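You operate a simulated robot arm through the tools that you are given. There is no shell and no other tool. Be economical: measure what you need, move in short steps, check, and stop when the job is done.

Carry out the task below with a simulated robot arm. There is one attempt and no reset: what you move stays moved.

TASK
Press a ring on the green tube from the white rack and rack it again.
Fine: it goes back to the white rack; the press tray ends pushed in; no ring on the other tubes.

It is judged by the outcome, as a careful person would: the job done as asked, and still so three seconds after it is handed in. It fails if anything else is knocked over, pushed out of place, dropped, spilled or broken.

THE ROBOT
A 7-joint arm with a two-finger parallel gripper, fixed in place. Base frame: the origin is at the foot of the arm, x ahead of it, y to its left, z up; the work surface is at about z = 0.766. Lengths are in m, angles in rad, forces in N, time in s.
With the tool pointing down near the work surface it reaches from about 0.22 to 0.68 m from the base axis. Its first joint turns from -1.152 to 1.152 rad. Payload 2.4 kg.
Tool frame: the origin (TCP) lies between the finger pads and is the grasp point; the fingertips stand 0.03 m ahead of it; z points along the fingers, y is the line along which they close. The gripper opens to 0.094 m. The fingers are 0.028 m wide and 0.01 m thick; the gripper's body (0.05 by 0.096 m) begins 0.055 m behind the TCP.
Orientation is that of the tool frame in the base frame, as [roll, pitch, yaw] about the fixed x, y, z axes, in that order (R = Rz(yaw) Ry(pitch) Rx(roll)). With the fingers straight down and closing along the base's y, the tool's x points along the base's -x, its y along +y and its z along -z.

THE INTERFACE
- The arm moves only by the tool nudge_tool. Its argument "steps" is a list of rows, each a list of 2 entries, a list of its own where there are three numbers: the shift along the tool's x, y, z in units of 400 mm (1.0 is 400 mm), then the turn, a rotation vector about the tool's x, y, z in units of 60 degrees (1.0 is 60 degrees). In form: [[[dx, dy, dz], [wx, wy, wz]], ...]. A call has 1 to 10 rows; each row is the pose to reach, as a shift and turn from the pose commanded when the call began, along the tool's axes at that moment. "jaw" is the opening, from 0 (shut) to 1 (fully open), set as the call begins (left out, the last holds). A call with a number of a shift or a turn outside -1 to 1 is refused whole. A row lasts 0.2 s, in which the tool goes at most 0.05 m and 0.15 rad; a call with a longer step from one row to the next is refused whole, and so is a gripper value outside its range. A pose out of reach is approached as far as the arm can. The call stops where the force on the tool passes 70 N (or 10 N more than at its start, if that is more) or the arm is blocked; 0.2 s more then pass. The fingers move at their own pace (about 0.153 m/s each) and stop on an object; they squeeze with about 41 N. The grip force told is the motor's: it shows also when the fingers shut on nothing. Time passes only in rows, and 0.2 s behind the last, so rows that repeat a pose let the fingers close. It gives the time, the measured TCP pose, the force on the tool (base axes), the opening and the grip force at its end, in the units of the frame above (readings bear some noise).
- Cameras (640 x 400 px; columns grow to the right, rows downward): "scene" is fixed at [0.0313, 0.4613, 1.4573]; the picture's right is [-0.83, -0.56, 0.00], its down [-0.25, 0.37, -0.90] and it looks along [0.50, -0.74, -0.45] (base axes); focal length 346 px, centre (320, 200). "wrist" rides on the gripper at [-0.037, 0, -0.058] in the tool frame; the picture's right is [0.00, -1.00, 0.00], its down [0.97, 0.00, -0.24] and it looks along [0.24, 0.00, 0.97] (tool axes); focal length 218 px, centre (320, 200).
- get_image(camera): a new picture of that camera. No time passes.
- probe_pixels(camera, pixels): there is no depth. For up to 12 entries [column, row, z] of the newest picture of that camera ("zoom" is the newest enlarged one), the place [x, y] in the base frame at which the ray of that pixel passes the height z, good to about 0.002 m. No time passes.
- enlarge(camera, box): a new picture of the part [left, top, right, bottom] of that camera's present view, enlarged. No time passes.
- hand_in(): hands the job in; it is judged then, once.

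Work in short steps. Measure before you move; look again where a grasp or a placing could have gone wrong, and mend it. You have 80 turns and 34 pictures in all, the two below and enlarged ones among them. Open the gripper and draw the arm clear of the work before you hand the job in, unless the task says otherwise; then end with one line.

The tools are called after "Emit:" by a JSON object that holds its "api" and its "payload". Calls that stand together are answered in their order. nudge_tool: Moves the arm, as the interface text tells. Its arguments: {"type":"object","properties":{"steps":{"type":"array","items":{"type":"array"}},"jaw":{"type":"number"}},"required":["steps"]} The other tools are called the same way: get_image (camera) takes a picture; probe_pixels (camera, pixels) gives the place at which the rays of pixels pass given heights; enlarge (camera, box) takes an enlarged picture of a part of a camera's view; hand_in () hands the job in.

At the start:

```text
time_s: 0.0
tool_pos: [0.4159, -0.1951, 1.1402]
tool_rot: [-3.141, 0.0, -3.14]
ft_force: [0.1, -0.1, 0.7]
width: 0.0942
finger_force: 0.0
```

scene: 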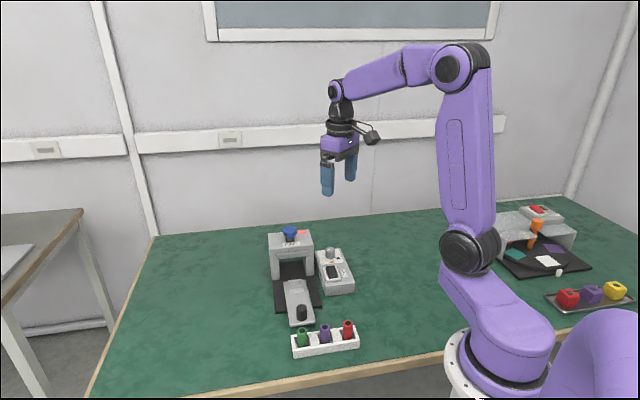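
wrist: 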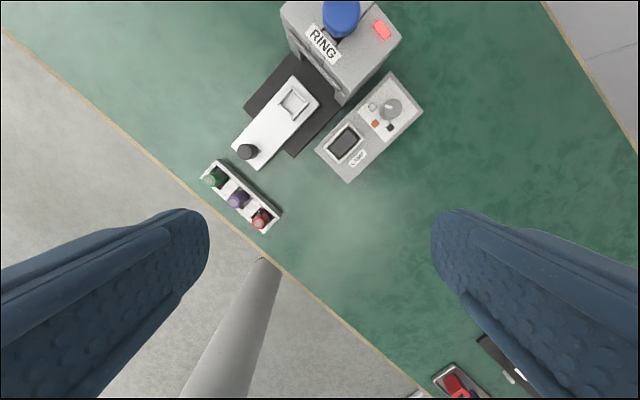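

I'll look closer at the press, the white rack and the control box.

Emit:
{"api": "enlarge", "payload": {"camera": "scene", "box": [250, 215, 380, 365]}}

Emit:
{"api": "enlarge", "payload": {"camera": "wrist", "box": [190, 0, 430, 240]}}

```text
2.67 times, centred on (315, 290) of scene
```

zoom: 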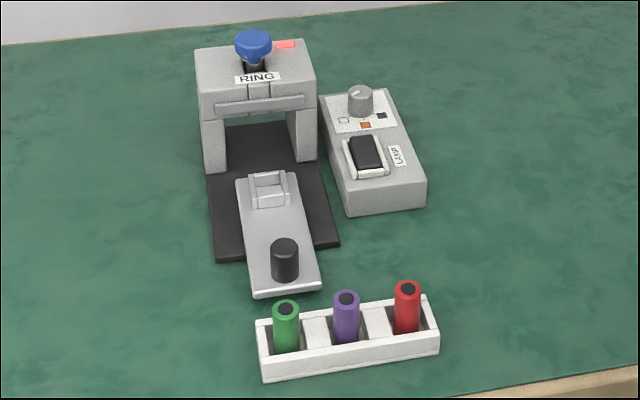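

```text
1.67 times, centred on (310, 120) of wrist
```

zoom: 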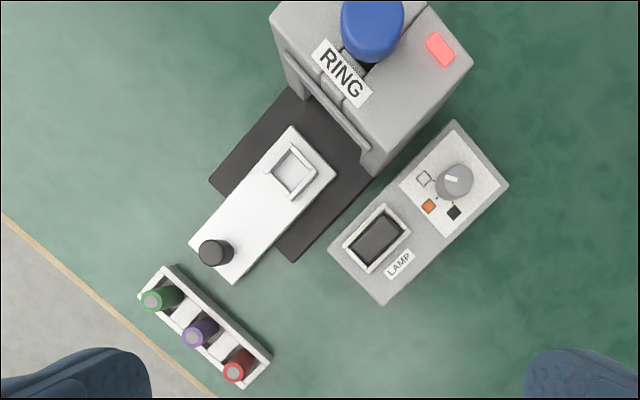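

Next I'll measure the tube tops, tray knob, socket and plunger from both views.

Emit:
{"api": "probe_pixels", "payload": {"camera": "zoom", "pixels": [[153, 302, 0.82], [153, 302, 0.85], [234, 372, 0.82], [234, 372, 0.85], [210, 254, 0.8], [210, 254, 0.83], [292, 171, 0.78], [292, 171, 0.8], [372, 20, 0.9], [372, 20, 0.95], [140, 297, 0.79], [172, 266, 0.79]]}}

Emit:
{"api": "probe_pixels", "payload": {"camera": "scene", "pixels": [[301.9, 330.5, 0.82], [301.9, 330.5, 0.85], [347.6, 322.6, 0.82], [347.6, 322.6, 0.85], [301.9, 306.9, 0.8], [301.9, 306.9, 0.83], [296.2, 285.1, 0.78], [296.2, 285.1, 0.8], [289.9, 230, 0.9], [289.9, 230, 0.95], [324.75, 326.75, 0.82], [324.75, 326.75, 0.85]]}}

```text
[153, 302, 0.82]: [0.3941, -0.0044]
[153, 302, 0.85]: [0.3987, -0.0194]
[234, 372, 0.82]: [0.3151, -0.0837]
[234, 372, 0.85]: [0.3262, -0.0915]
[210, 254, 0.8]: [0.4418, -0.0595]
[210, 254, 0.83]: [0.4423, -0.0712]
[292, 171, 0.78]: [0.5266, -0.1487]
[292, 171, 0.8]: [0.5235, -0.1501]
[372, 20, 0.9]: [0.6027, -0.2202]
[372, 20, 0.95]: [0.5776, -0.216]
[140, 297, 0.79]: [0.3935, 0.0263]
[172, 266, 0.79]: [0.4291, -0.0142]
```

```text
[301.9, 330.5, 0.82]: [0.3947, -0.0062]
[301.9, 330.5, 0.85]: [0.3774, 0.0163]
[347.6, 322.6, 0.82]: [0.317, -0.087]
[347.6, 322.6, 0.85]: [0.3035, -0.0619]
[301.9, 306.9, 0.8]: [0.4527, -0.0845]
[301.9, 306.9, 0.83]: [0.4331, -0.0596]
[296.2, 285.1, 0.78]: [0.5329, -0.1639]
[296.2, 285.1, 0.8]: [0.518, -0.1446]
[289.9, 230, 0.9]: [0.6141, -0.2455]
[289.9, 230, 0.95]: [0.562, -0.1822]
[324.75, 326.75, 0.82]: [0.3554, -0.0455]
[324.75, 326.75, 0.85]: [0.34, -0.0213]
```

Emit:
{"api": "enlarge", "payload": {"camera": "scene", "box": [258, 220, 338, 270]}}

Emit:
{"api": "enlarge", "payload": {"camera": "scene", "box": [270, 285, 374, 360]}}

Emit:
{"api": "enlarge", "payload": {"camera": "scene", "box": [480, 195, 640, 315]}}

```text
8.00 times, centred on (298, 245) of scene
```

zoom: 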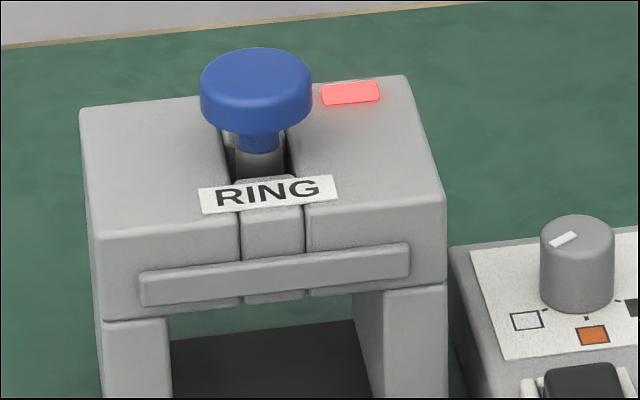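

```text
5.33 times, centred on (322, 322) of scene
```

zoom: 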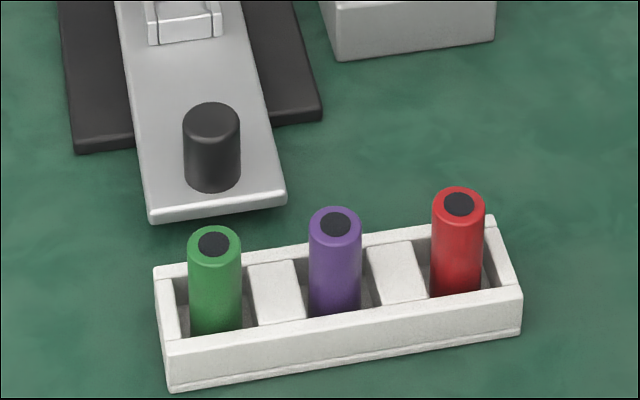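

```text
3.33 times, centred on (560, 255) of scene
```

zoom: 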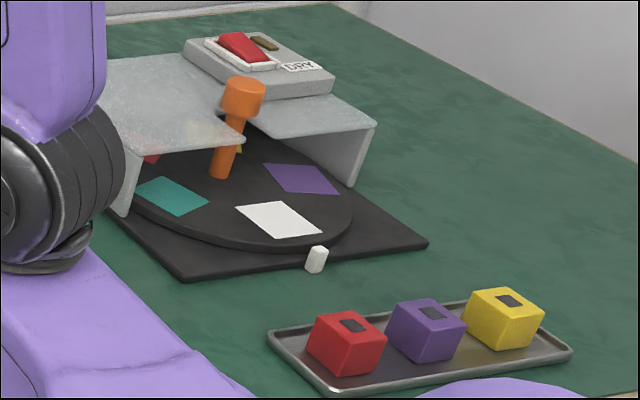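

Emit:
{"api": "probe_pixels", "payload": {"camera": "scene", "pixels": [[293.9, 357.6, 0.766], [293.5, 348.6, 0.785], [293.5, 348.6, 0.795], [290.9, 334.75, 0.785], [290.9, 334.75, 0.795], [359.9, 338.9, 0.795], [354.4, 325.2, 0.795], [269.5, 249.75, 0.88], [313.6, 243.75, 0.88], [274.5, 279.5, 0.77], [309.4, 275, 0.77], [290.1, 326.1, 0.775]]}}

Emit:
{"api": "probe_pixels", "payload": {"camera": "wrist", "pixels": [[284, 30, 0.86], [284, 30, 0.88], [284, 30, 0.9], [344, 92, 0.86], [344, 92, 0.88], [344, 92, 0.9], [344, 103, 0.766]]}}

```text
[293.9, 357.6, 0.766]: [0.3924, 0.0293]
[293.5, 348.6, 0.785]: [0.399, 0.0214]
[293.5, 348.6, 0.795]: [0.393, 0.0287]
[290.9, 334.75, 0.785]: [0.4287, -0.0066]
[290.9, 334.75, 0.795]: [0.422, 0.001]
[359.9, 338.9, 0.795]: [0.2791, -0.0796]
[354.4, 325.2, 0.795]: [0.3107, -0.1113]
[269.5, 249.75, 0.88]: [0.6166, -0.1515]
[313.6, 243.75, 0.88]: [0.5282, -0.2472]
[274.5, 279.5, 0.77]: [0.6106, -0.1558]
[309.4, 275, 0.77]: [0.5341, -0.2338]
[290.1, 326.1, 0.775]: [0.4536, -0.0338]
```

```text
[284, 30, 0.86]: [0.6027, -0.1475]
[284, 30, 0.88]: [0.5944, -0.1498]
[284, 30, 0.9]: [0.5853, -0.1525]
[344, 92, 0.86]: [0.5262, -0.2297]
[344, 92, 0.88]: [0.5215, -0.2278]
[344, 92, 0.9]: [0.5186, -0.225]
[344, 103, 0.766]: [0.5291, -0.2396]
```

Measurements: green tube top is about (0.394,-0.006,0.822), the tray socket (0.523,-0.149), the knob (0.441,-0.067,0.82) and the plunger (0.590,-0.217). The press axis runs along (0.707,-0.707). I'll move above the green tube and turn so the tool's x points toward the press.

Emit:
{"api": "nudge_tool", "payload": {"steps": [[[0.008, 0.0675, 0.06], [0, 0, -0.14]], [[0.016, 0.135, 0.12], [0, 0, -0.28]], [[0.024, 0.2025, 0.18], [0, 0, -0.42]], [[0.031, 0.27, 0.24], [0, 0, -0.56]], [[0.039, 0.3375, 0.3], [0, 0, -0.7]], [[0.047, 0.405, 0.36], [0, 0, -0.84]], [[0.055, 0.4725, 0.42], [0, 0, -0.98]], [[0.055, 0.4725, 0.42], [0, 0, -1.0]]], "jaw": 0.5}}

Emit:
{"api": "nudge_tool", "payload": {"steps": [[[0, 0, 0], [0, 0, -0.14]], [[0, 0, 0], [0, 0, -0.28]], [[0, 0, 0], [0, 0, -0.42]], [[0, 0, 0], [0, 0, -0.56]], [[0, 0, 0], [0, 0, -0.7]], [[0, 0, 0], [0, 0, -0.84]], [[0, 0, 0], [0, 0, -0.98]], [[0, 0, 0], [0, 0, -1.0]]]}}

Emit:
{"api": "nudge_tool", "payload": {"steps": [[[0, 0, 0], [0, 0, -0.125]], [[0, 0, 0], [0, 0, -0.25]], [[0, 0, 0], [0, 0, -0.25]]]}}

Emit:
{"api": "get_image", "payload": {"camera": "wrist"}}

```text
time_s: 1.8
tool_pos: [0.3936, -0.0066, 0.9702]
tool_rot: [-3.141, -0.001, -2.093]
ft_force: [0.8, -0.3, 0.4]
width: 0.0471
finger_force: 0.0
```

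```text
time_s: 3.6
tool_pos: [0.3942, -0.0056, 0.9713]
tool_rot: [3.142, 0.0, -1.044]
ft_force: [0.1, -0.3, -0.6]
width: 0.0468
finger_force: 0.2
```

```text
time_s: 4.4
tool_pos: [0.3924, -0.0075, 0.9717]
tool_rot: [3.141, 0.0, -0.784]
ft_force: [-0.2, -0.5, -0.7]
width: 0.0472
finger_force: 0.1
```

```text
26 pictures are left
```

wrist: 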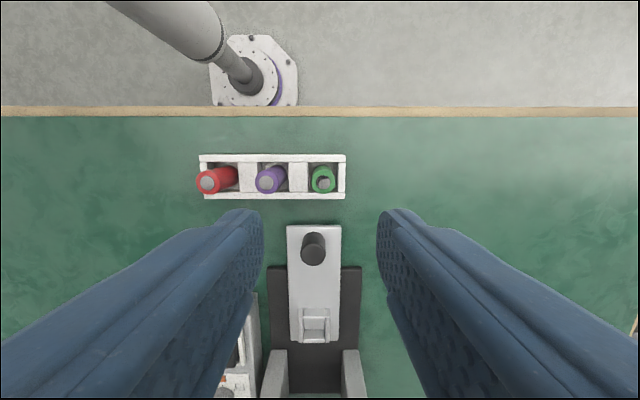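

Emit:
{"api": "enlarge", "payload": {"camera": "wrist", "box": [190, 130, 382, 250]}}

Emit:
{"api": "probe_pixels", "payload": {"camera": "wrist", "pixels": [[323, 181, 0.822], [267, 183, 0.822], [208, 183, 0.822], [313, 255, 0.822], [315, 320, 0.8], [315, 320, 0.79], [345, 155, 0.795], [345, 197, 0.795], [340, 225, 0.79], [287, 225, 0.79]]}}

```text
3.33 times, centred on (286, 190) of wrist
```

zoom: 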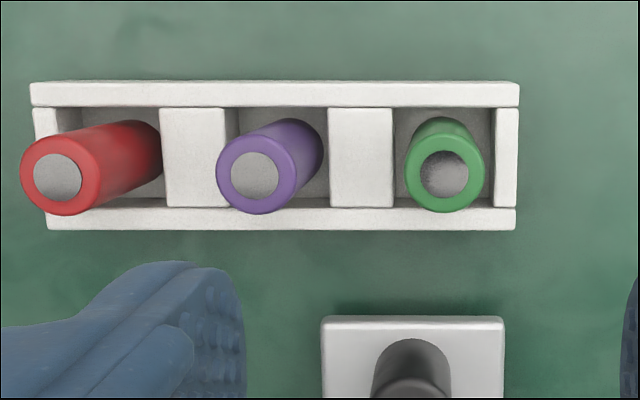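

```text
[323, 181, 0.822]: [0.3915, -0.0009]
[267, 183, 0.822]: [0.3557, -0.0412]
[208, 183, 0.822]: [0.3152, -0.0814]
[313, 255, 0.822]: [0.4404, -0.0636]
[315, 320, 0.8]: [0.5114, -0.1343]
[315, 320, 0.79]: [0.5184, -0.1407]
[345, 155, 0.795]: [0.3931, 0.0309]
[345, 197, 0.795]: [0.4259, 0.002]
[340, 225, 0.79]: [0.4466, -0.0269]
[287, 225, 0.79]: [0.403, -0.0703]
```

Green centre is about (0.393,-0.003), with the rim at 0.795. I'll descend to TCP z≈0.83 and close.

Emit:
{"api": "nudge_tool", "payload": {"steps": [[[-0.007, -0.003, 0.09], [0, 0, 0]], [[-0.007, -0.003, 0.18], [0, 0, 0]], [[-0.007, -0.003, 0.27], [0, 0, 0]], [[-0.007, -0.003, 0.355], [0, 0, 0]], [[-0.007, -0.003, 0.355], [0, 0, 0]]]}}

Emit:
{"api": "get_image", "payload": {"camera": "wrist"}}

```text
time_s: 5.6
tool_pos: [0.3922, -0.0046, 0.8285]
tool_rot: [3.141, 0.0, -0.785]
ft_force: [-1.3, 0.2, -0.3]
width: 0.0471
finger_force: 0.0
```

```text
24 pictures are left
```

wrist: 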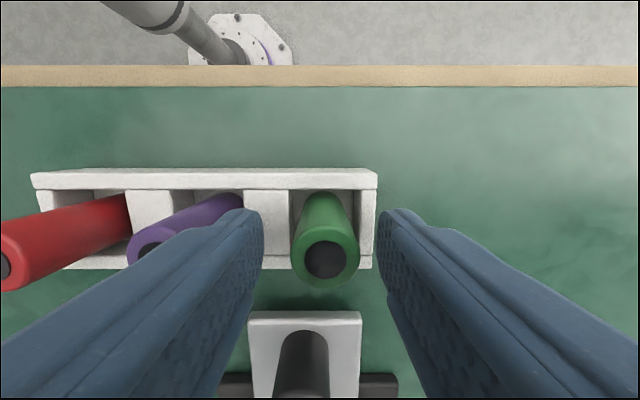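

Fingers straddle the green tube, centred at about column 325. Close.

Emit:
{"api": "nudge_tool", "payload": {"steps": [[[0, 0, 0], [0, 0, 0]], [[0, 0, 0], [0, 0, 0]]], "jaw": 0}}

Emit:
{"api": "nudge_tool", "payload": {"steps": [[[0, 0, -0.03], [0, 0, 0]], [[0, 0, -0.06], [0, 0, 0]], [[0, 0, -0.12], [0, 0, 0]], [[0, 0, -0.2], [0, 0, 0]], [[0, 0, -0.2], [0, 0, 0]]]}}

Emit:
{"api": "get_image", "payload": {"camera": "wrist"}}

Emit:
{"api": "enlarge", "payload": {"camera": "scene", "box": [240, 210, 400, 360]}}

```text
time_s: 6.2
tool_pos: [0.392, -0.0047, 0.8291]
tool_rot: [-3.14, 0.002, -0.786]
ft_force: [-0.4, -0.3, 0.3]
width: 0.0227
finger_force: 40.7
```

```text
time_s: 7.4
tool_pos: [0.3926, -0.0045, 0.9106]
tool_rot: [3.14, -0.001, -0.786]
ft_force: [-0.9, 0.6, -0.2]
width: 0.0228
finger_force: 41.1
```

```text
23 pictures are left
```

wrist: 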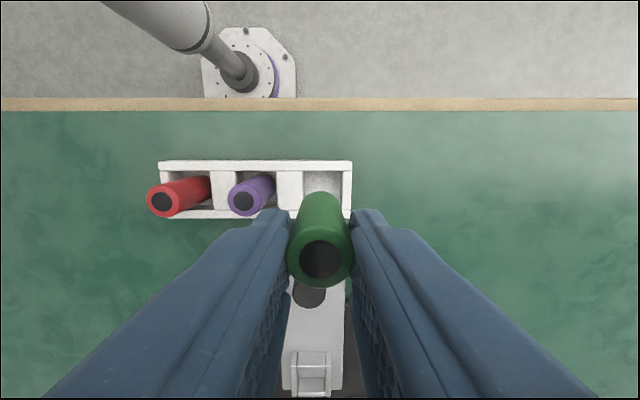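

```text
2.67 times, centred on (320, 285) of scene
```

zoom: 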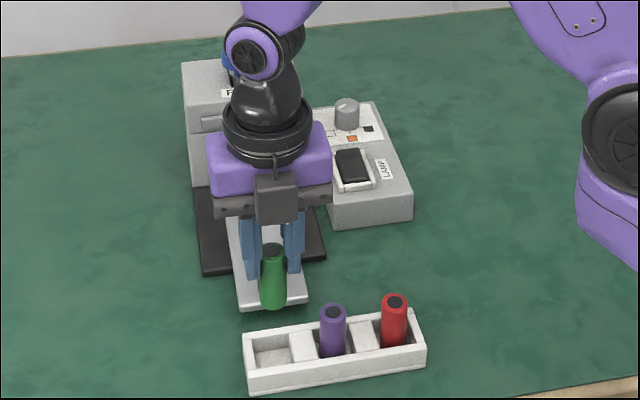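

Tube is held (0.0228 wide). I'll zoom in on the socket from here.

Emit:
{"api": "enlarge", "payload": {"camera": "wrist", "box": [240, 310, 384, 400]}}

Emit:
{"api": "probe_pixels", "payload": {"camera": "scene", "pixels": [[302, 324.5, 0.85], [302, 324.5, 0.86], [302, 324.5, 0.87], [302.2, 303, 0.9], [302.2, 303, 0.91]]}}

```text
4.44 times, centred on (312, 355) of wrist
```

zoom: 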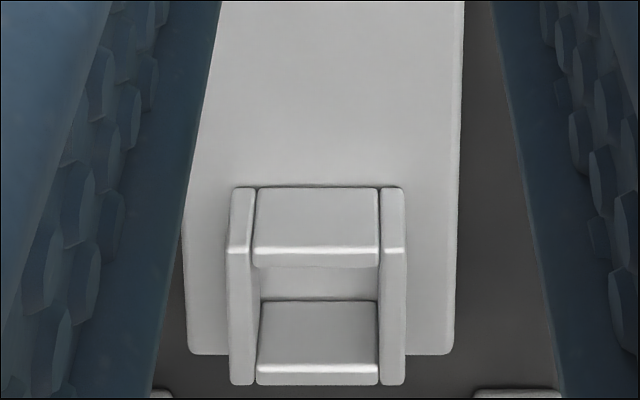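

```text
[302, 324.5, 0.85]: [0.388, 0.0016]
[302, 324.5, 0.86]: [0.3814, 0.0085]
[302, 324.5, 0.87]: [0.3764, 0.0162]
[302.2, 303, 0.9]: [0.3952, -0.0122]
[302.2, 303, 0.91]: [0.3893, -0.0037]
```

Emit:
{"api": "probe_pixels", "payload": {"camera": "zoom", "pixels": [[318, 268, 0.8], [318, 358, 0.8], [318, 268, 0.79], [318, 358, 0.79], [318, 268, 0.81], [318, 358, 0.81], [318, 188, 0.78], [318, 188, 0.775], [260, 320, 0.8], [378, 320, 0.8], [318, 385, 0.8], [318, 250, 0.8]]}}

Emit:
{"api": "enlarge", "payload": {"camera": "scene", "box": [270, 260, 334, 300]}}

```text
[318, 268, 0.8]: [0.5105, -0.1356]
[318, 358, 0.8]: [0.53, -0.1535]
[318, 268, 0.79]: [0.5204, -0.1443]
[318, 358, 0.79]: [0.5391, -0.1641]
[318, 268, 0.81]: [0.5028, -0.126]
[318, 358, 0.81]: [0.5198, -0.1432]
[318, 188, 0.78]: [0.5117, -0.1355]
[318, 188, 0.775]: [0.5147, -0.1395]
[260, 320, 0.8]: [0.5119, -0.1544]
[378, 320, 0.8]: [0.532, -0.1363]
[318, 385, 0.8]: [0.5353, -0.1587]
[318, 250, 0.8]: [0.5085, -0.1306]
```

```text
10.00 times, centred on (302, 280) of scene
```

zoom: 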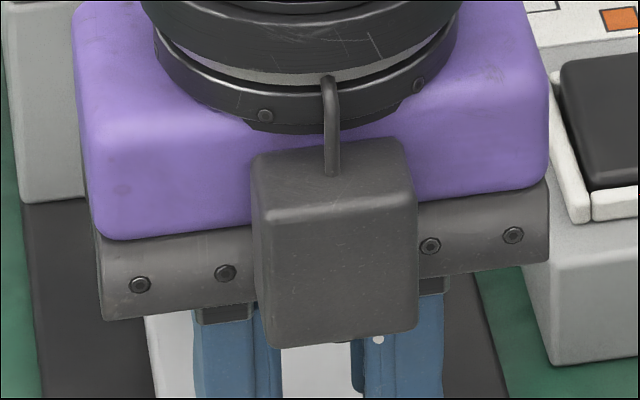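

Socket opening is about u=0.4775, v=0.2655 (27 mm, rim ≈0.793). I'll carry the tube above it and check before lowering.

Emit:
{"api": "nudge_tool", "payload": {"steps": [[[0.099, 0.022, 0], [0, 0, 0]], [[0.198, 0.022, 0], [0, 0, 0]], [[0.297, 0.022, 0], [0, 0, 0]], [[0.396, 0.022, 0], [0, 0, 0]], [[0.495, 0.022, 0], [0, 0, 0]], [[0.495, 0.022, 0.05], [0, 0, 0]], [[0.495, 0.022, 0.107], [0, 0, 0]], [[0.495, 0.022, 0.107], [0, 0, 0]]]}}

Emit:
{"api": "enlarge", "payload": {"camera": "scene", "box": [258, 240, 354, 300]}}

Emit:
{"api": "get_image", "payload": {"camera": "wrist"}}

```text
time_s: 9.2
tool_pos: [0.5256, -0.1493, 0.8655]
tool_rot: [3.141, 0.0, -0.786]
ft_force: [-0.2, 0.0, -0.8]
width: 0.0226
finger_force: 40.7
```

```text
6.67 times, centred on (306, 270) of scene
```

zoom: 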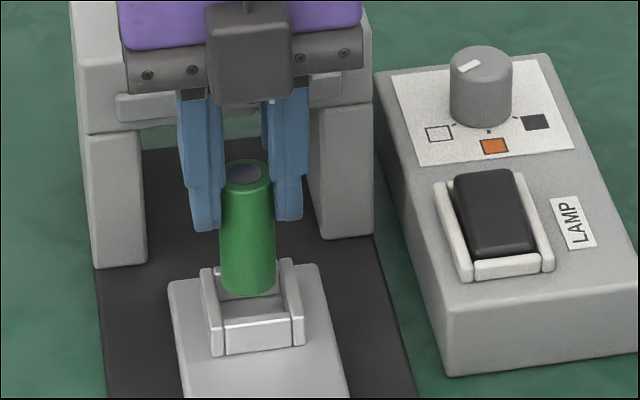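

```text
18 pictures are left
```

wrist: 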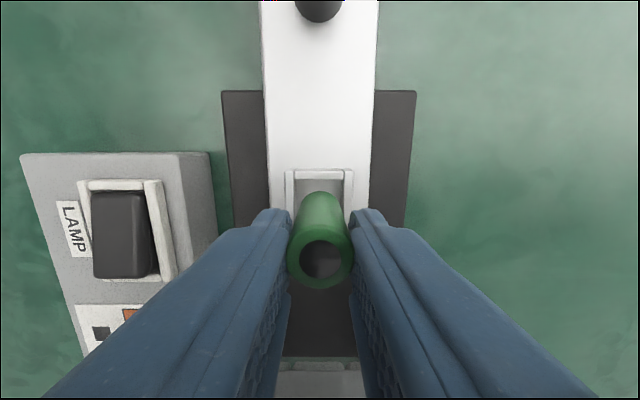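

Emit:
{"api": "enlarge", "payload": {"camera": "wrist", "box": [264, 155, 376, 225]}}

Emit:
{"api": "probe_pixels", "payload": {"camera": "wrist", "pixels": [[320, 170, 0.793], [320, 180, 0.793], [320, 192, 0.805], [293, 190, 0.793], [346, 190, 0.793]]}}

```text
5.71 times, centred on (320, 190) of wrist
```

zoom: 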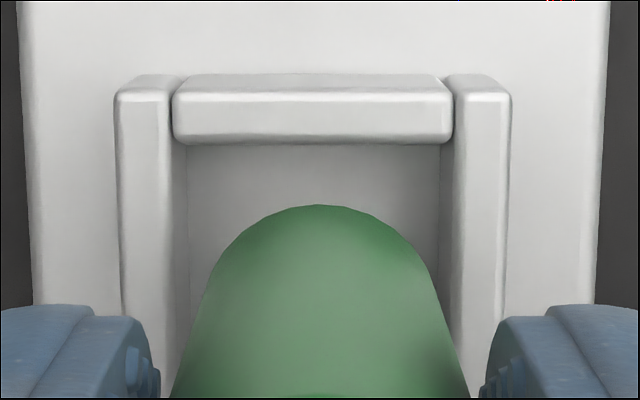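

```text
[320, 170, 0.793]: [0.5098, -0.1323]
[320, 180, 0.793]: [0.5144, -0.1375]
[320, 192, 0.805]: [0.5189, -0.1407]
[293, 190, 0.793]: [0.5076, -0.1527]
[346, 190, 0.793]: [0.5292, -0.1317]
```

Relative to the rim the tube is about 2 mm too far toward the press and 1 mm off laterally. I'll correct that and lower slowly.

Emit:
{"api": "nudge_tool", "payload": {"steps": [[[-0.005, 0.002, 0], [0, 0, 0]], [[-0.005, 0.002, 0.015], [0, 0, 0]], [[-0.005, 0.002, 0.03], [0, 0, 0]], [[-0.005, 0.002, 0.04], [0, 0, 0]], [[-0.005, 0.002, 0.045], [0, 0, 0]]]}}

Emit:
{"api": "enlarge", "payload": {"camera": "wrist", "box": [264, 155, 376, 225]}}

```text
time_s: 10.4
tool_pos: [0.5229, -0.151, 0.8495]
tool_rot: [3.141, -0.001, -0.786]
ft_force: [0.7, -0.2, -1.2]
width: 0.0228
finger_force: 41.6
```

```text
5.71 times, centred on (320, 190) of wrist
```

zoom: 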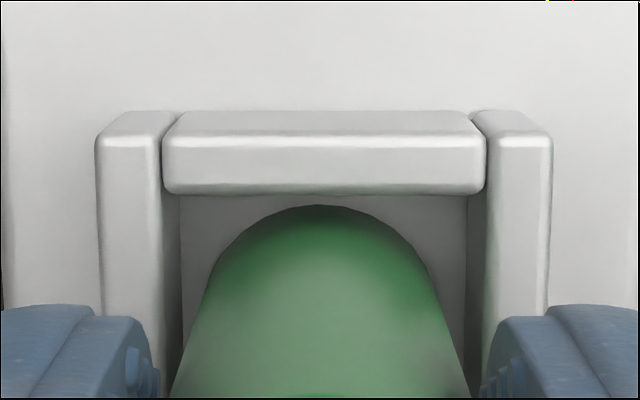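

Aligned and no contact force. I'll keep lowering in small steps.

Emit:
{"api": "nudge_tool", "payload": {"steps": [[[0, 0, 0.006], [0, 0, 0]], [[0, 0, 0.012], [0, 0, 0]], [[0, 0, 0.018], [0, 0, 0]], [[0, 0, 0.022], [0, 0, 0]]]}}

```text
time_s: 11.4
tool_pos: [0.5243, -0.1509, 0.8416]
tool_rot: [-3.139, -0.005, -0.786]
ft_force: [-2.1, -3.9, 33.5]
width: 0.0228
finger_force: 41.1
```

Floor contact (33 N, z 0.8416). I'll back off slightly, release and rise.

Emit:
{"api": "nudge_tool", "payload": {"steps": [[[0, 0, 0.019], [0, 0, 0]], [[0, 0, 0.019], [0, 0, 0]]], "jaw": 0.5}}

Emit:
{"api": "nudge_tool", "payload": {"steps": [[[0, 0, -0.05], [0, 0, 0]], [[0, 0, -0.12], [0, 0, 0]], [[-0.1, 0, -0.15], [0, 0, 0]], [[-0.19, 0, -0.15], [0, 0, 0]], [[-0.285, 0, -0.15], [0, 0, 0]], [[-0.285, 0, -0.15], [0, 0, 0]]]}}

Emit:
{"api": "get_image", "payload": {"camera": "wrist"}}

```text
time_s: 12.0
tool_pos: [0.5225, -0.1488, 0.8322]
tool_rot: [3.14, 0.002, -0.786]
ft_force: [-0.2, -0.3, -0.3]
width: 0.0469
finger_force: 0.0
```

```text
time_s: 13.4
tool_pos: [0.4433, -0.0695, 0.8933]
tool_rot: [3.141, 0.0, -0.785]
ft_force: [0.6, 0.3, 0.5]
width: 0.0469
finger_force: 0.1
```

```text
15 pictures are left
```

wrist: 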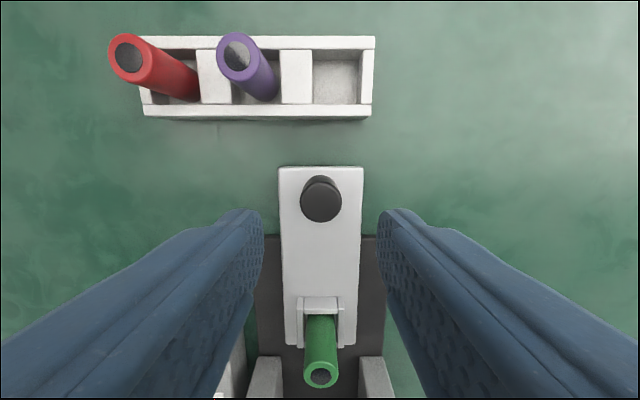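

Tube stands upright in the socket, and the knob's top is at (320,198), 5.6 mm to the -u side. I'll lower, grip the knob and push the tray in.

Emit:
{"api": "nudge_tool", "payload": {"steps": [[[-0.014, 0, 0.06], [0, 0, 0]], [[-0.014, 0, 0.12], [0, 0, 0]], [[-0.014, 0, 0.183], [0, 0, 0]], [[-0.014, 0, 0.183], [0, 0, 0]]]}}

Emit:
{"api": "nudge_tool", "payload": {"steps": [[[0, 0, 0], [0, 0, 0]], [[0, 0, 0], [0, 0, 0]]], "jaw": 0}}

```text
time_s: 14.4
tool_pos: [0.4397, -0.0639, 0.8193]
tool_rot: [-3.14, -0.001, -0.786]
ft_force: [-0.9, -0.4, 0.1]
width: 0.0469
finger_force: 0.1
```

```text
time_s: 15.0
tool_pos: [0.4397, -0.0652, 0.8194]
tool_rot: [-3.139, -0.001, -0.785]
ft_force: [1.4, -0.8, 10.4]
width: 0.0273
finger_force: 45.3
```

Knob gripped (0.0273). I'll push along +u gently.

Emit:
{"api": "nudge_tool", "payload": {"steps": [[[0.02, 0, 0], [0, 0, 0]], [[0.045, 0, 0], [0, 0, 0]], [[0.07, 0, 0], [0, 0, 0]], [[0.095, 0, 0], [0, 0, 0]], [[0.12, 0, 0], [0, 0, 0]], [[0.145, 0, 0], [0, 0, 0]], [[0.17, 0, 0], [0, 0, 0]], [[0.19, 0, 0], [0, 0, 0]], [[0.205, 0, 0], [0, 0, 0]], [[0.215, 0, 0], [0, 0, 0]]]}}

Emit:
{"api": "enlarge", "payload": {"camera": "scene", "box": [250, 215, 378, 295]}}

```text
time_s: 17.2
tool_pos: [0.501, -0.1249, 0.8189]
tool_rot: [3.141, 0.0, -0.786]
ft_force: [0.4, 2.1, 14.5]
width: 0.028
finger_force: 44.8
```

```text
5.00 times, centred on (314, 255) of scene
```

zoom: 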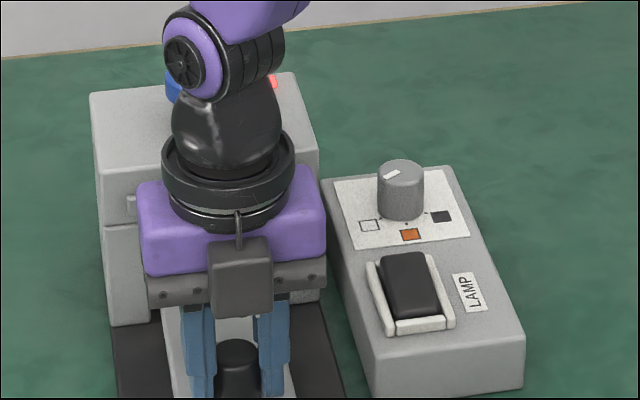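

Moved 86 mm with no stop yet. I'll continue in small steps until the end stop.

Emit:
{"api": "nudge_tool", "payload": {"steps": [[[0.006, 0, 0], [0, 0, 0]], [[0.012, 0, 0], [0, 0, 0]], [[0.018, 0, 0], [0, 0, 0]], [[0.024, 0, 0], [0, 0, 0]], [[0.03, 0, 0], [0, 0, 0]]]}}

```text
time_s: 18.4
tool_pos: [0.5087, -0.133, 0.8187]
tool_rot: [-3.141, -0.001, -0.785]
ft_force: [4.3, 3.7, 12.0]
width: 0.0278
finger_force: 45.2
```

Emit:
{"api": "nudge_tool", "payload": {"steps": [[[0.005, 0, 0], [0, 0, 0]], [[0.01, 0, 0], [0, 0, 0]], [[0.015, 0, 0], [0, 0, 0]], [[0.02, 0, 0], [0, 0, 0]]]}}

Emit:
{"api": "enlarge", "payload": {"camera": "wrist", "box": [160, 150, 480, 350]}}

```text
time_s: 19.4
tool_pos: [0.511, -0.1365, 0.8183]
tool_rot: [3.138, 0.007, -0.781]
ft_force: [-16.8, 23.4, 21.2]
width: 0.0276
finger_force: 44.9
```

```text
2.00 times, centred on (320, 250) of wrist
```

zoom: 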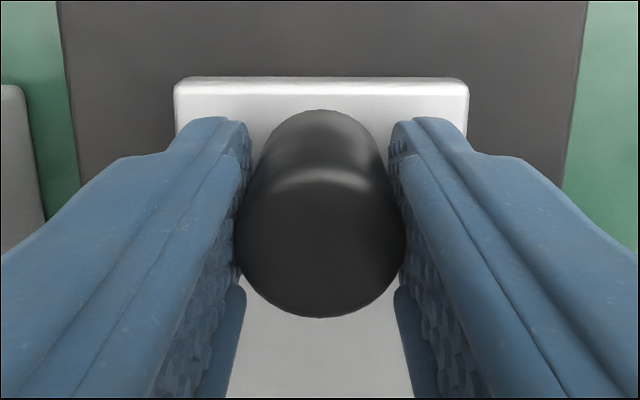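

The end stop is reached (29 N back along -u). I'll release, rise above the press, move over the plunger with fingers shut and look.

Emit:
{"api": "nudge_tool", "payload": {"steps": [[[-0.004, 0, 0], [0, 0, 0]], [[-0.004, 0, 0], [0, 0, 0]], [[-0.004, 0, -0.1], [0, 0, 0]], [[-0.004, 0, -0.2], [0, 0, 0]], [[-0.004, 0, -0.3], [0, 0, 0]], [[-0.004, 0, -0.4], [0, 0, 0]], [[-0.004, 0, -0.48], [0, 0, 0]], [[-0.004, 0, -0.48], [0, 0, 0]]], "jaw": 0.5}}

Emit:
{"api": "nudge_tool", "payload": {"steps": [[[0.1, 0, 0], [0, 0, 0]], [[0.2, 0, 0], [0, 0, 0]], [[0.2875, 0, 0], [0, 0, 0]], [[0.2875, 0, 0], [0, 0, 0]]], "jaw": 0}}

Emit:
{"api": "get_image", "payload": {"camera": "wrist"}}

Emit:
{"api": "enlarge", "payload": {"camera": "scene", "box": [234, 180, 362, 300]}}

```text
time_s: 21.2
tool_pos: [0.5129, -0.1386, 1.0124]
tool_rot: [-3.141, 0.0, -0.785]
ft_force: [-0.3, 0.4, 0.3]
width: 0.0473
finger_force: 0.1
```

```text
time_s: 22.2
tool_pos: [0.5947, -0.2194, 1.0109]
tool_rot: [-3.141, 0.0, -0.785]
ft_force: [-0.8, -0.8, 0.1]
width: 0.0
finger_force: 32.7
```

```text
12 pictures are left
```

wrist: 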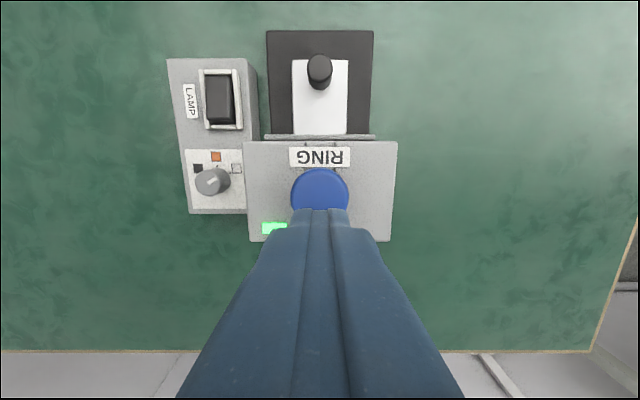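

```text
3.33 times, centred on (298, 240) of scene
```

zoom: 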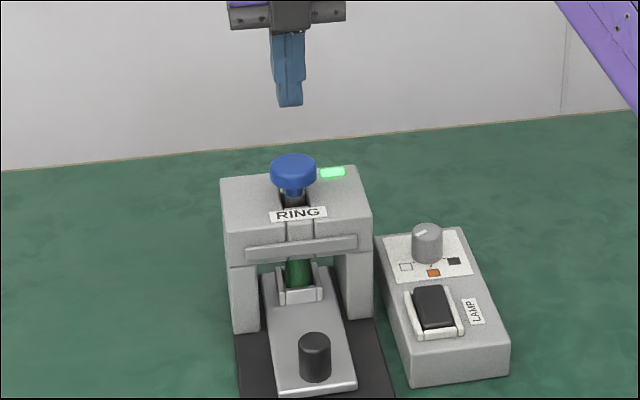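

Light is green with the tray in. The plunger (centre ≈(319,197)) is below the fingers, 2 mm to -u. I'll descend and press slowly.

Emit:
{"api": "nudge_tool", "payload": {"steps": [[[-0.005, 0, 0.05], [0, 0, 0]], [[-0.005, 0, 0.1], [0, 0, 0]], [[-0.005, 0, 0.135], [0, 0, 0]], [[-0.005, 0, 0.145], [0, 0, 0]], [[-0.005, 0, 0.155], [0, 0, 0]], [[-0.005, 0, 0.165], [0, 0, 0]]]}}

Emit:
{"api": "nudge_tool", "payload": {"steps": [[[0, 0, 0.01], [0, 0, 0]], [[0, 0, 0.02], [0, 0, 0]], [[0, 0, 0.03], [0, 0, 0]], [[0, 0, 0.04], [0, 0, 0]]]}}

```text
time_s: 23.6
tool_pos: [0.5926, -0.2191, 0.9448]
tool_rot: [-3.141, 0.0, -0.784]
ft_force: [-0.5, 0.9, 3.1]
width: 0.0
finger_force: 32.7
```

```text
time_s: 24.7
tool_pos: [0.5933, -0.2189, 0.938]
tool_rot: [-3.138, -0.005, -0.783]
ft_force: [-8.0, 3.5, 17.0]
width: 0.0003
finger_force: 33.2
stopped in row 4: the force on the tool passed its limit (the readings are from after the stop); the commanded pose is now the measured one
```

Emit:
{"api": "enlarge", "payload": {"camera": "scene", "box": [258, 220, 338, 270]}}

```text
8.00 times, centred on (298, 245) of scene
```

zoom: 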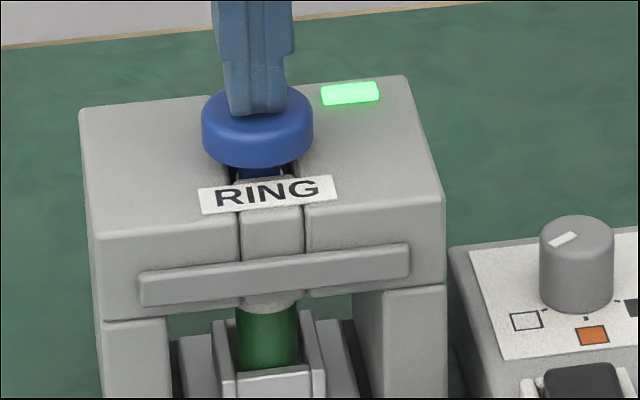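

The head went down about 11 mm and the ram sits on the tube. I'll rise and look.

Emit:
{"api": "nudge_tool", "payload": {"steps": [[[0, 0, -0.04], [0, 0, 0]], [[0, 0, -0.1], [0, 0, 0]], [[0, 0, -0.2], [0, 0, 0]], [[-0.1, 0, -0.2], [0, 0, 0]], [[-0.2, 0, -0.2], [0, 0, 0]], [[-0.284, 0, -0.2], [0, 0, 0]], [[-0.284, 0, -0.2], [0, 0, 0]]], "jaw": 0.5}}

Emit:
{"api": "enlarge", "payload": {"camera": "scene", "box": [250, 220, 346, 280]}}

```text
time_s: 26.3
tool_pos: [0.5124, -0.1393, 1.0153]
tool_rot: [-3.139, -0.004, -0.786]
ft_force: [-0.8, 0.4, 0.5]
width: 0.0471
finger_force: 0.1
```

```text
6.67 times, centred on (298, 250) of scene
```

zoom: 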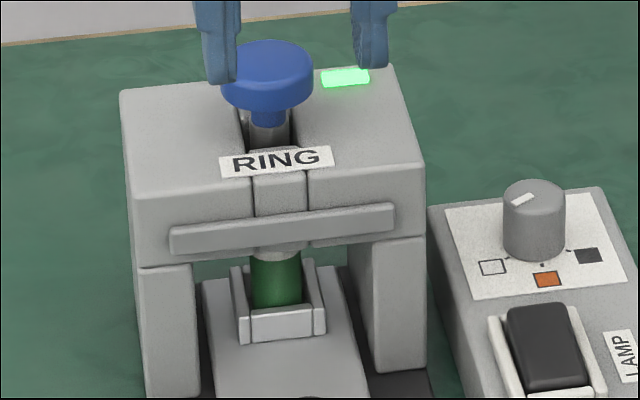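

Plunger sprung back, and a grey ring shows on the tube. I'll go back to the knob, grip and pull the tray out.

Emit:
{"api": "nudge_tool", "payload": {"steps": [[[-0.007, -0.002, 0.1], [0, 0, 0]], [[-0.007, -0.002, 0.2], [0, 0, 0]], [[-0.007, -0.002, 0.3], [0, 0, 0]], [[-0.007, -0.002, 0.4], [0, 0, 0]], [[-0.007, -0.002, 0.488], [0, 0, 0]], [[-0.007, -0.002, 0.488], [0, 0, 0]]]}}

Emit:
{"api": "nudge_tool", "payload": {"steps": [[[0, 0, 0], [0, 0, 0]], [[0, 0, 0], [0, 0, 0]]], "jaw": 0}}

Emit:
{"api": "nudge_tool", "payload": {"steps": [[[-0.015, 0, 0], [0, 0, 0]], [[-0.04, 0, 0], [0, 0, 0]], [[-0.065, 0, 0], [0, 0, 0]], [[-0.09, 0, 0], [0, 0, 0]], [[-0.115, 0, 0], [0, 0, 0]], [[-0.14, 0, 0], [0, 0, 0]], [[-0.165, 0, 0], [0, 0, 0]], [[-0.19, 0, 0], [0, 0, 0]], [[-0.215, 0, 0], [0, 0, 0]], [[-0.235, 0, 0], [0, 0, 0]]]}}

```text
time_s: 27.7
tool_pos: [0.5135, -0.1365, 0.8198]
tool_rot: [-3.138, -0.007, -0.785]
ft_force: [-0.6, -0.2, -0.2]
width: 0.0468
finger_force: 0.1
```

```text
time_s: 28.3
tool_pos: [0.5126, -0.1378, 0.8188]
tool_rot: [-3.138, -0.004, -0.786]
ft_force: [-7.1, -6.8, -1.0]
width: 0.0277
finger_force: 44.8
```

```text
time_s: 30.5
tool_pos: [0.4455, -0.0714, 0.8205]
tool_rot: [-3.14, -0.004, -0.786]
ft_force: [-13.2, -14.2, 10.9]
width: 0.0272
finger_force: 45.2
```

Pulled 94 mm; continue the last few millimetres to the original position.

Emit:
{"api": "nudge_tool", "payload": {"steps": [[[-0.006, 0.003, 0], [0, 0, 0]], [[-0.012, 0.005, 0], [0, 0, 0]], [[-0.018, 0.005, 0], [0, 0, 0]], [[-0.021, 0.005, 0], [0, 0, 0]]]}}

```text
time_s: 31.5
tool_pos: [0.4411, -0.0668, 0.8188]
tool_rot: [-3.132, -0.009, -0.787]
ft_force: [9.8, -17.4, -4.9]
width: 0.0276
finger_force: 45.8
```

Tray's outer stop reached. I'll release and rise, then look.

Emit:
{"api": "nudge_tool", "payload": {"steps": [[[0.004, 0, 0], [0, 0, 0]], [[0.004, 0, 0], [0, 0, 0]], [[0.004, 0, -0.1], [0, 0, 0]], [[0.004, 0, -0.2], [0, 0, 0]], [[0.004, 0, -0.25], [0, 0, 0]], [[0.004, 0, -0.25], [0, 0, 0]]], "jaw": 0.5}}

Emit:
{"api": "enlarge", "payload": {"camera": "wrist", "box": [224, 200, 416, 400]}}

```text
time_s: 32.9
tool_pos: [0.4389, -0.0654, 0.9198]
tool_rot: [-3.139, -0.005, -0.785]
ft_force: [0.3, 0.6, 1.0]
width: 0.0472
finger_force: 0.0
```

```text
2.00 times, centred on (320, 300) of wrist
```

zoom: 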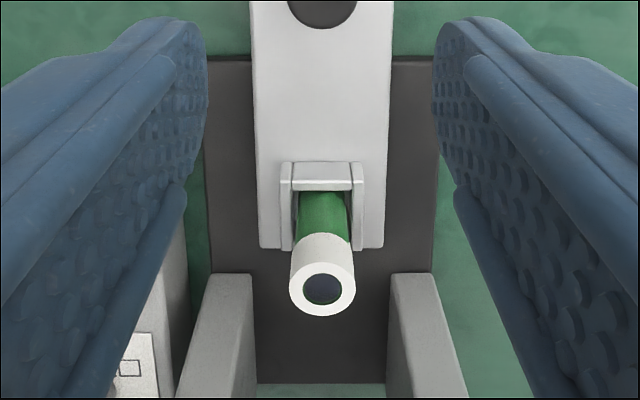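

A white ring is on the green tube. I'll measure its top and regrasp.

Emit:
{"api": "probe_pixels", "payload": {"camera": "zoom", "pixels": [[322, 289, 0.834], [322, 289, 0.84], [322, 289, 0.846], [288, 289, 0.84], [356, 289, 0.84], [322, 238, 0.838], [275, 163, 0.78], [365, 163, 0.78]]}}

```text
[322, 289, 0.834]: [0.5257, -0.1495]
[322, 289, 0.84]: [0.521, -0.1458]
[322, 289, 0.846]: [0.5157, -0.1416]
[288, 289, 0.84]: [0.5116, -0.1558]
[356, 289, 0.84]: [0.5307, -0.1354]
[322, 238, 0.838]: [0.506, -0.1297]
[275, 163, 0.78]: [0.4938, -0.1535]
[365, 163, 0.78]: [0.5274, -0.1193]
```

Emit:
{"api": "nudge_tool", "payload": {"steps": [[[0.1, -0.002, 0], [0, 0, 0]], [[0.2, -0.002, 0], [0, 0, 0]], [[0.296, -0.002, 0], [0, 0, 0]], [[0.296, -0.002, 0], [0, 0, 0]]]}}

Emit:
{"api": "get_image", "payload": {"camera": "wrist"}}

```text
time_s: 33.9
tool_pos: [0.5234, -0.1483, 0.919]
tool_rot: [-3.139, -0.006, -0.786]
ft_force: [0.4, -0.7, 0.0]
width: 0.047
finger_force: 0.2
```

```text
7 pictures are left
```

wrist: 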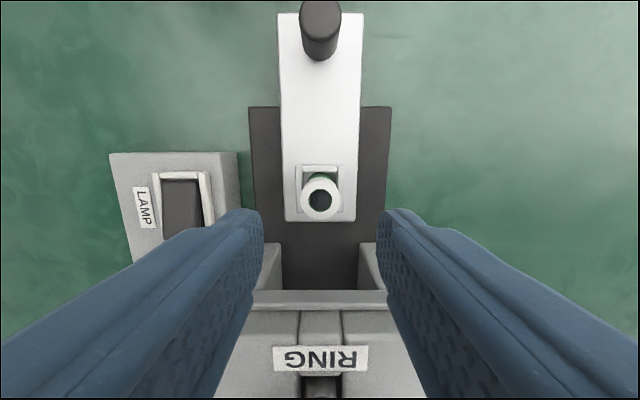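

Tube is at (320,200), about 2 mm to -u of the TCP axis. I'll lower, close and lift.

Emit:
{"api": "nudge_tool", "payload": {"steps": [[[-0.005, 0, 0.07], [0, 0, 0]], [[-0.005, 0, 0.14], [0, 0, 0]], [[-0.005, 0, 0.2125], [0, 0, 0]], [[-0.005, 0, 0.2125], [0, 0, 0]]]}}

Emit:
{"api": "nudge_tool", "payload": {"steps": [[[0, 0, 0], [0, 0, 0]], [[0, 0, 0], [0, 0, 0]]], "jaw": 0}}

Emit:
{"api": "nudge_tool", "payload": {"steps": [[[0, 0, -0.02], [0, 0, 0]], [[0, 0, -0.05], [0, 0, 0]], [[0, 0, -0.1], [0, 0, 0]], [[0, 0, -0.17], [0, 0, 0]], [[0, 0, -0.2], [0, 0, 0]], [[0, 0, -0.2], [0, 0, 0]]]}}

Emit:
{"api": "enlarge", "payload": {"camera": "scene", "box": [258, 220, 354, 310]}}

```text
time_s: 34.9
tool_pos: [0.523, -0.1465, 0.8335]
tool_rot: [-3.138, -0.004, -0.786]
ft_force: [0.3, 0.3, 0.9]
width: 0.047
finger_force: 0.1
```

```text
time_s: 35.5
tool_pos: [0.5216, -0.1475, 0.8345]
tool_rot: [-3.139, -0.005, -0.786]
ft_force: [0.1, 0.4, -1.0]
width: 0.0229
finger_force: 40.6
```

```text
time_s: 36.9
tool_pos: [0.5222, -0.1483, 0.9149]
tool_rot: [-3.141, -0.004, -0.784]
ft_force: [-0.2, -0.2, -1.3]
width: 0.023
finger_force: 41.4
```

```text
4.44 times, centred on (306, 265) of scene
```

zoom: 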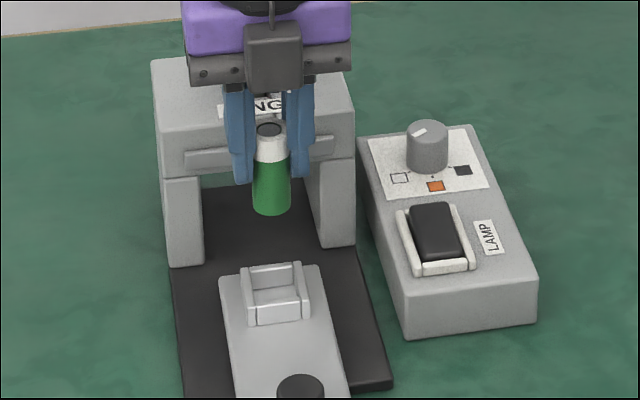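

Ring is seated and the tube is held, but I'm gripping about 8 mm too low to clear the rack's rim. I'll set it back in the socket and regrip higher.

Emit:
{"api": "nudge_tool", "payload": {"steps": [[[0, 0, 0.06], [0, 0, 0]], [[0, 0, 0.12], [0, 0, 0]], [[0, 0, 0.17], [0, 0, 0]], [[0, 0, 0.19], [0, 0, 0]], [[0, 0, 0.198], [0, 0, 0]], [[0, 0, 0.2], [0, 0, 0]]]}}

Emit:
{"api": "nudge_tool", "payload": {"steps": [[[0, 0, 0], [0, 0, 0]], [[0, 0, -0.01], [0, 0, 0]], [[0, 0, -0.02], [0, 0, 0]], [[0, 0, -0.02], [0, 0, 0]]], "jaw": 0.45}}

Emit:
{"api": "nudge_tool", "payload": {"steps": [[[0, 0, 0], [0, 0, 0]], [[0, 0, 0], [0, 0, 0]]], "jaw": 0}}

Emit:
{"api": "nudge_tool", "payload": {"steps": [[[0, 0, -0.02], [0, 0, 0]], [[0, 0, -0.05], [0, 0, 0]], [[0, 0, -0.1], [0, 0, 0]], [[0, 0, -0.17], [0, 0, 0]], [[0, 0, -0.18], [0, 0, 0]], [[0, 0, -0.18], [0, 0, 0]]]}}

```text
time_s: 38.3
tool_pos: [0.5237, -0.1478, 0.8344]
tool_rot: [-3.138, -0.007, -0.786]
ft_force: [0.3, 0.3, -0.2]
width: 0.0231
finger_force: 41.2
```

```text
time_s: 39.3
tool_pos: [0.5228, -0.1483, 0.8435]
tool_rot: [-3.14, -0.006, -0.786]
ft_force: [-0.9, -0.4, -0.1]
width: 0.0424
finger_force: 0.0
```

```text
time_s: 39.9
tool_pos: [0.5226, -0.1475, 0.8433]
tool_rot: [-3.138, -0.005, -0.787]
ft_force: [0.0, 0.3, -0.9]
width: 0.0225
finger_force: 40.6
```

```text
time_s: 41.3
tool_pos: [0.5228, -0.1489, 0.9153]
tool_rot: [-3.14, -0.006, -0.785]
ft_force: [-0.5, -0.1, 0.2]
width: 0.0226
finger_force: 41.0
```

Now carry the tube back over the empty pocket and check alignment.

Emit:
{"api": "nudge_tool", "payload": {"steps": [[[-0.1, -0.0235, 0], [0, 0, 0]], [[-0.2, -0.0235, 0], [0, 0, 0]], [[-0.3, -0.0235, 0], [0, 0, 0]], [[-0.4, -0.0235, 0], [0, 0, 0]], [[-0.489, -0.0235, 0], [0, 0, 0]], [[-0.489, -0.0235, 0.05], [0, 0, 0]], [[-0.489, -0.0235, 0.11], [0, 0, 0]], [[-0.489, -0.0235, 0.11], [0, 0, 0]]]}}

Emit:
{"api": "enlarge", "payload": {"camera": "wrist", "box": [208, 140, 400, 260]}}

```text
time_s: 43.1
tool_pos: [0.3916, -0.0043, 0.8688]
tool_rot: [-3.139, -0.006, -0.786]
ft_force: [0.4, 0.5, -0.9]
width: 0.0225
finger_force: 41.3
```

```text
3.33 times, centred on (304, 200) of wrist
```

zoom: 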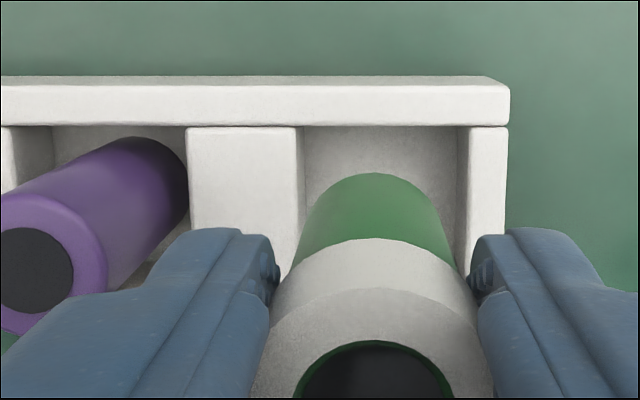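

Emit:
{"api": "probe_pixels", "payload": {"camera": "zoom", "pixels": [[375, 126, 0.795], [375, 173, 0.807], [375, 84, 0.795], [303, 180, 0.795], [458, 180, 0.795], [375, 173, 0.804], [509, 90, 0.795]]}}

```text
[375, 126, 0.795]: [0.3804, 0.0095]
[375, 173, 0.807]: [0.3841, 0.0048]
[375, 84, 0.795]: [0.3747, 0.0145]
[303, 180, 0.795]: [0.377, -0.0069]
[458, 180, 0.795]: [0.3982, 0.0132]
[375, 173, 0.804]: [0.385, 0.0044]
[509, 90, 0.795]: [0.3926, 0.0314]
```

The tube is ~2.5 mm to the +u side and ~1 mm to -v of the pocket centre. I'll correct and lower to near the floor.

Emit:
{"api": "nudge_tool", "payload": {"steps": [[[-0.006, -0.003, 0], [0, 0, 0]], [[-0.006, -0.003, 0.025], [0, 0, 0]], [[-0.006, -0.003, 0.05], [0, 0, 0]], [[-0.006, -0.003, 0.07], [0, 0, 0]], [[-0.006, -0.003, 0.085], [0, 0, 0]], [[-0.006, -0.003, 0.09], [0, 0, 0]], [[-0.006, -0.003, 0.093], [0, 0, 0]]]}}

```text
time_s: 44.7
tool_pos: [0.3913, -0.0004, 0.8335]
tool_rot: [-3.138, -0.004, -0.786]
ft_force: [-0.3, -0.3, -1.6]
width: 0.0228
finger_force: 41.2
```

Emit:
{"api": "nudge_tool", "payload": {"steps": [[[0, 0, 0.003], [0, 0, 0]], [[0, 0, 0.006], [0, 0, 0]], [[0, 0, 0.009], [0, 0, 0]]]}}

```text
time_s: 45.5
tool_pos: [0.3903, -0.0005, 0.8285]
tool_rot: [-3.139, -0.006, -0.784]
ft_force: [-0.2, 0.3, -0.5]
width: 0.0228
finger_force: 41.4
```

Emit:
{"api": "nudge_tool", "payload": {"steps": [[[0, 0, 0.003], [0, 0, 0]], [[0, 0, 0.005], [0, 0, 0]]]}}

Emit:
{"api": "enlarge", "payload": {"camera": "scene", "box": [270, 290, 366, 360]}}

```text
time_s: 46.1
tool_pos: [0.3909, 0.0, 0.8276]
tool_rot: [-3.139, -0.005, -0.786]
ft_force: [-0.6, -0.2, -0.7]
width: 0.0227
finger_force: 41.4
```

```text
5.71 times, centred on (318, 325) of scene
```

zoom: 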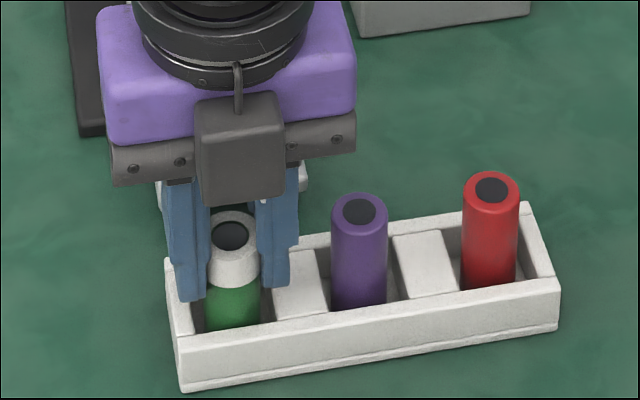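

Tube is in the pocket, nearly at the floor. One more small lowering, then release and rise.

Emit:
{"api": "nudge_tool", "payload": {"steps": [[[0, 0, 0.002], [0, 0, 0]], [[0, 0, 0.004], [0, 0, 0]]]}}

Emit:
{"api": "nudge_tool", "payload": {"steps": [[[0, 0, 0], [0, 0, 0]], [[0, 0, 0], [0, 0, 0]], [[0, 0, -0.08], [0, 0, 0]], [[0, 0, -0.16], [0, 0, 0]], [[0, 0, -0.2], [0, 0, 0]], [[0, 0, -0.2], [0, 0, 0]]], "jaw": 0.42}}

Emit:
{"api": "get_image", "payload": {"camera": "wrist"}}

```text
time_s: 46.7
tool_pos: [0.3908, -0.0008, 0.8273]
tool_rot: [-3.139, -0.005, -0.785]
ft_force: [-4.0, 0.1, 28.7]
width: 0.0226
finger_force: 41.1
```

```text
time_s: 48.1
tool_pos: [0.3892, -0.0005, 0.9057]
tool_rot: [-3.139, -0.005, -0.785]
ft_force: [0.8, -1.0, -0.5]
width: 0.0393
finger_force: 0.0
```

```text
3 pictures are left
```

wrist: 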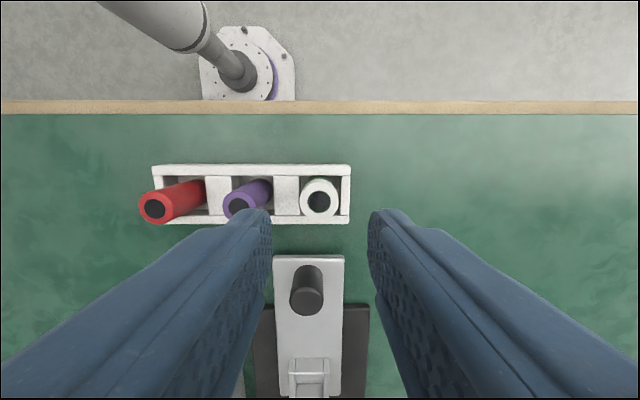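

Tube is back in its pocket with the ring. Now back to the knob to push the tray in.

Emit:
{"api": "nudge_tool", "payload": {"steps": [[[0.07, 0.01, 0], [0, 0, 0]], [[0.14, 0.02, 0], [0, 0, 0]], [[0.2075, 0.0257, 0], [0, 0, 0]], [[0.2075, 0.0257, 0.1], [0, 0, 0]], [[0.2075, 0.0257, 0.213], [0, 0, 0]], [[0.2075, 0.0257, 0.213], [0, 0, 0]]], "jaw": 0.5}}

Emit:
{"api": "nudge_tool", "payload": {"steps": [[[0, 0, 0], [0, 0, 0]], [[0, 0, 0], [0, 0, 0]]], "jaw": 0}}

Emit:
{"api": "nudge_tool", "payload": {"steps": [[[0.02, 0, 0], [0, 0, 0]], [[0.045, 0, 0], [0, 0, 0]], [[0.07, 0, 0], [0, 0, 0]], [[0.095, 0, 0], [0, 0, 0]], [[0.12, 0, 0], [0, 0, 0]], [[0.145, 0, 0], [0, 0, 0]], [[0.17, 0, 0], [0, 0, 0]], [[0.195, 0, 0], [0, 0, 0]], [[0.215, 0, 0], [0, 0, 0]], [[0.23, 0, 0], [0, 0, 0]]]}}

Emit:
{"api": "nudge_tool", "payload": {"steps": [[[0.006, 0, 0], [0, 0, 0]], [[0.012, 0, 0], [0, 0, 0]], [[0.018, 0, 0], [0, 0, 0]], [[0.024, 0, 0], [0, 0, 0]]]}}

```text
time_s: 49.5
tool_pos: [0.44, -0.0667, 0.821]
tool_rot: [-3.139, -0.005, -0.785]
ft_force: [0.0, 0.1, 0.1]
width: 0.0467
finger_force: 0.1
```

```text
time_s: 50.1
tool_pos: [0.4418, -0.0664, 0.8199]
tool_rot: [-3.14, -0.005, -0.786]
ft_force: [0.9, -1.9, -6.2]
width: 0.0277
finger_force: 45.1
```

```text
time_s: 52.3
tool_pos: [0.5076, -0.1313, 0.8208]
tool_rot: [-3.14, -0.005, -0.785]
ft_force: [-3.8, -2.2, -9.2]
width: 0.0276
finger_force: 45.4
```

```text
time_s: 53.3
tool_pos: [0.5116, -0.1377, 0.8206]
tool_rot: [-3.142, 0.0, -0.784]
ft_force: [-17.5, 5.4, -6.4]
width: 0.0277
finger_force: 44.8
```

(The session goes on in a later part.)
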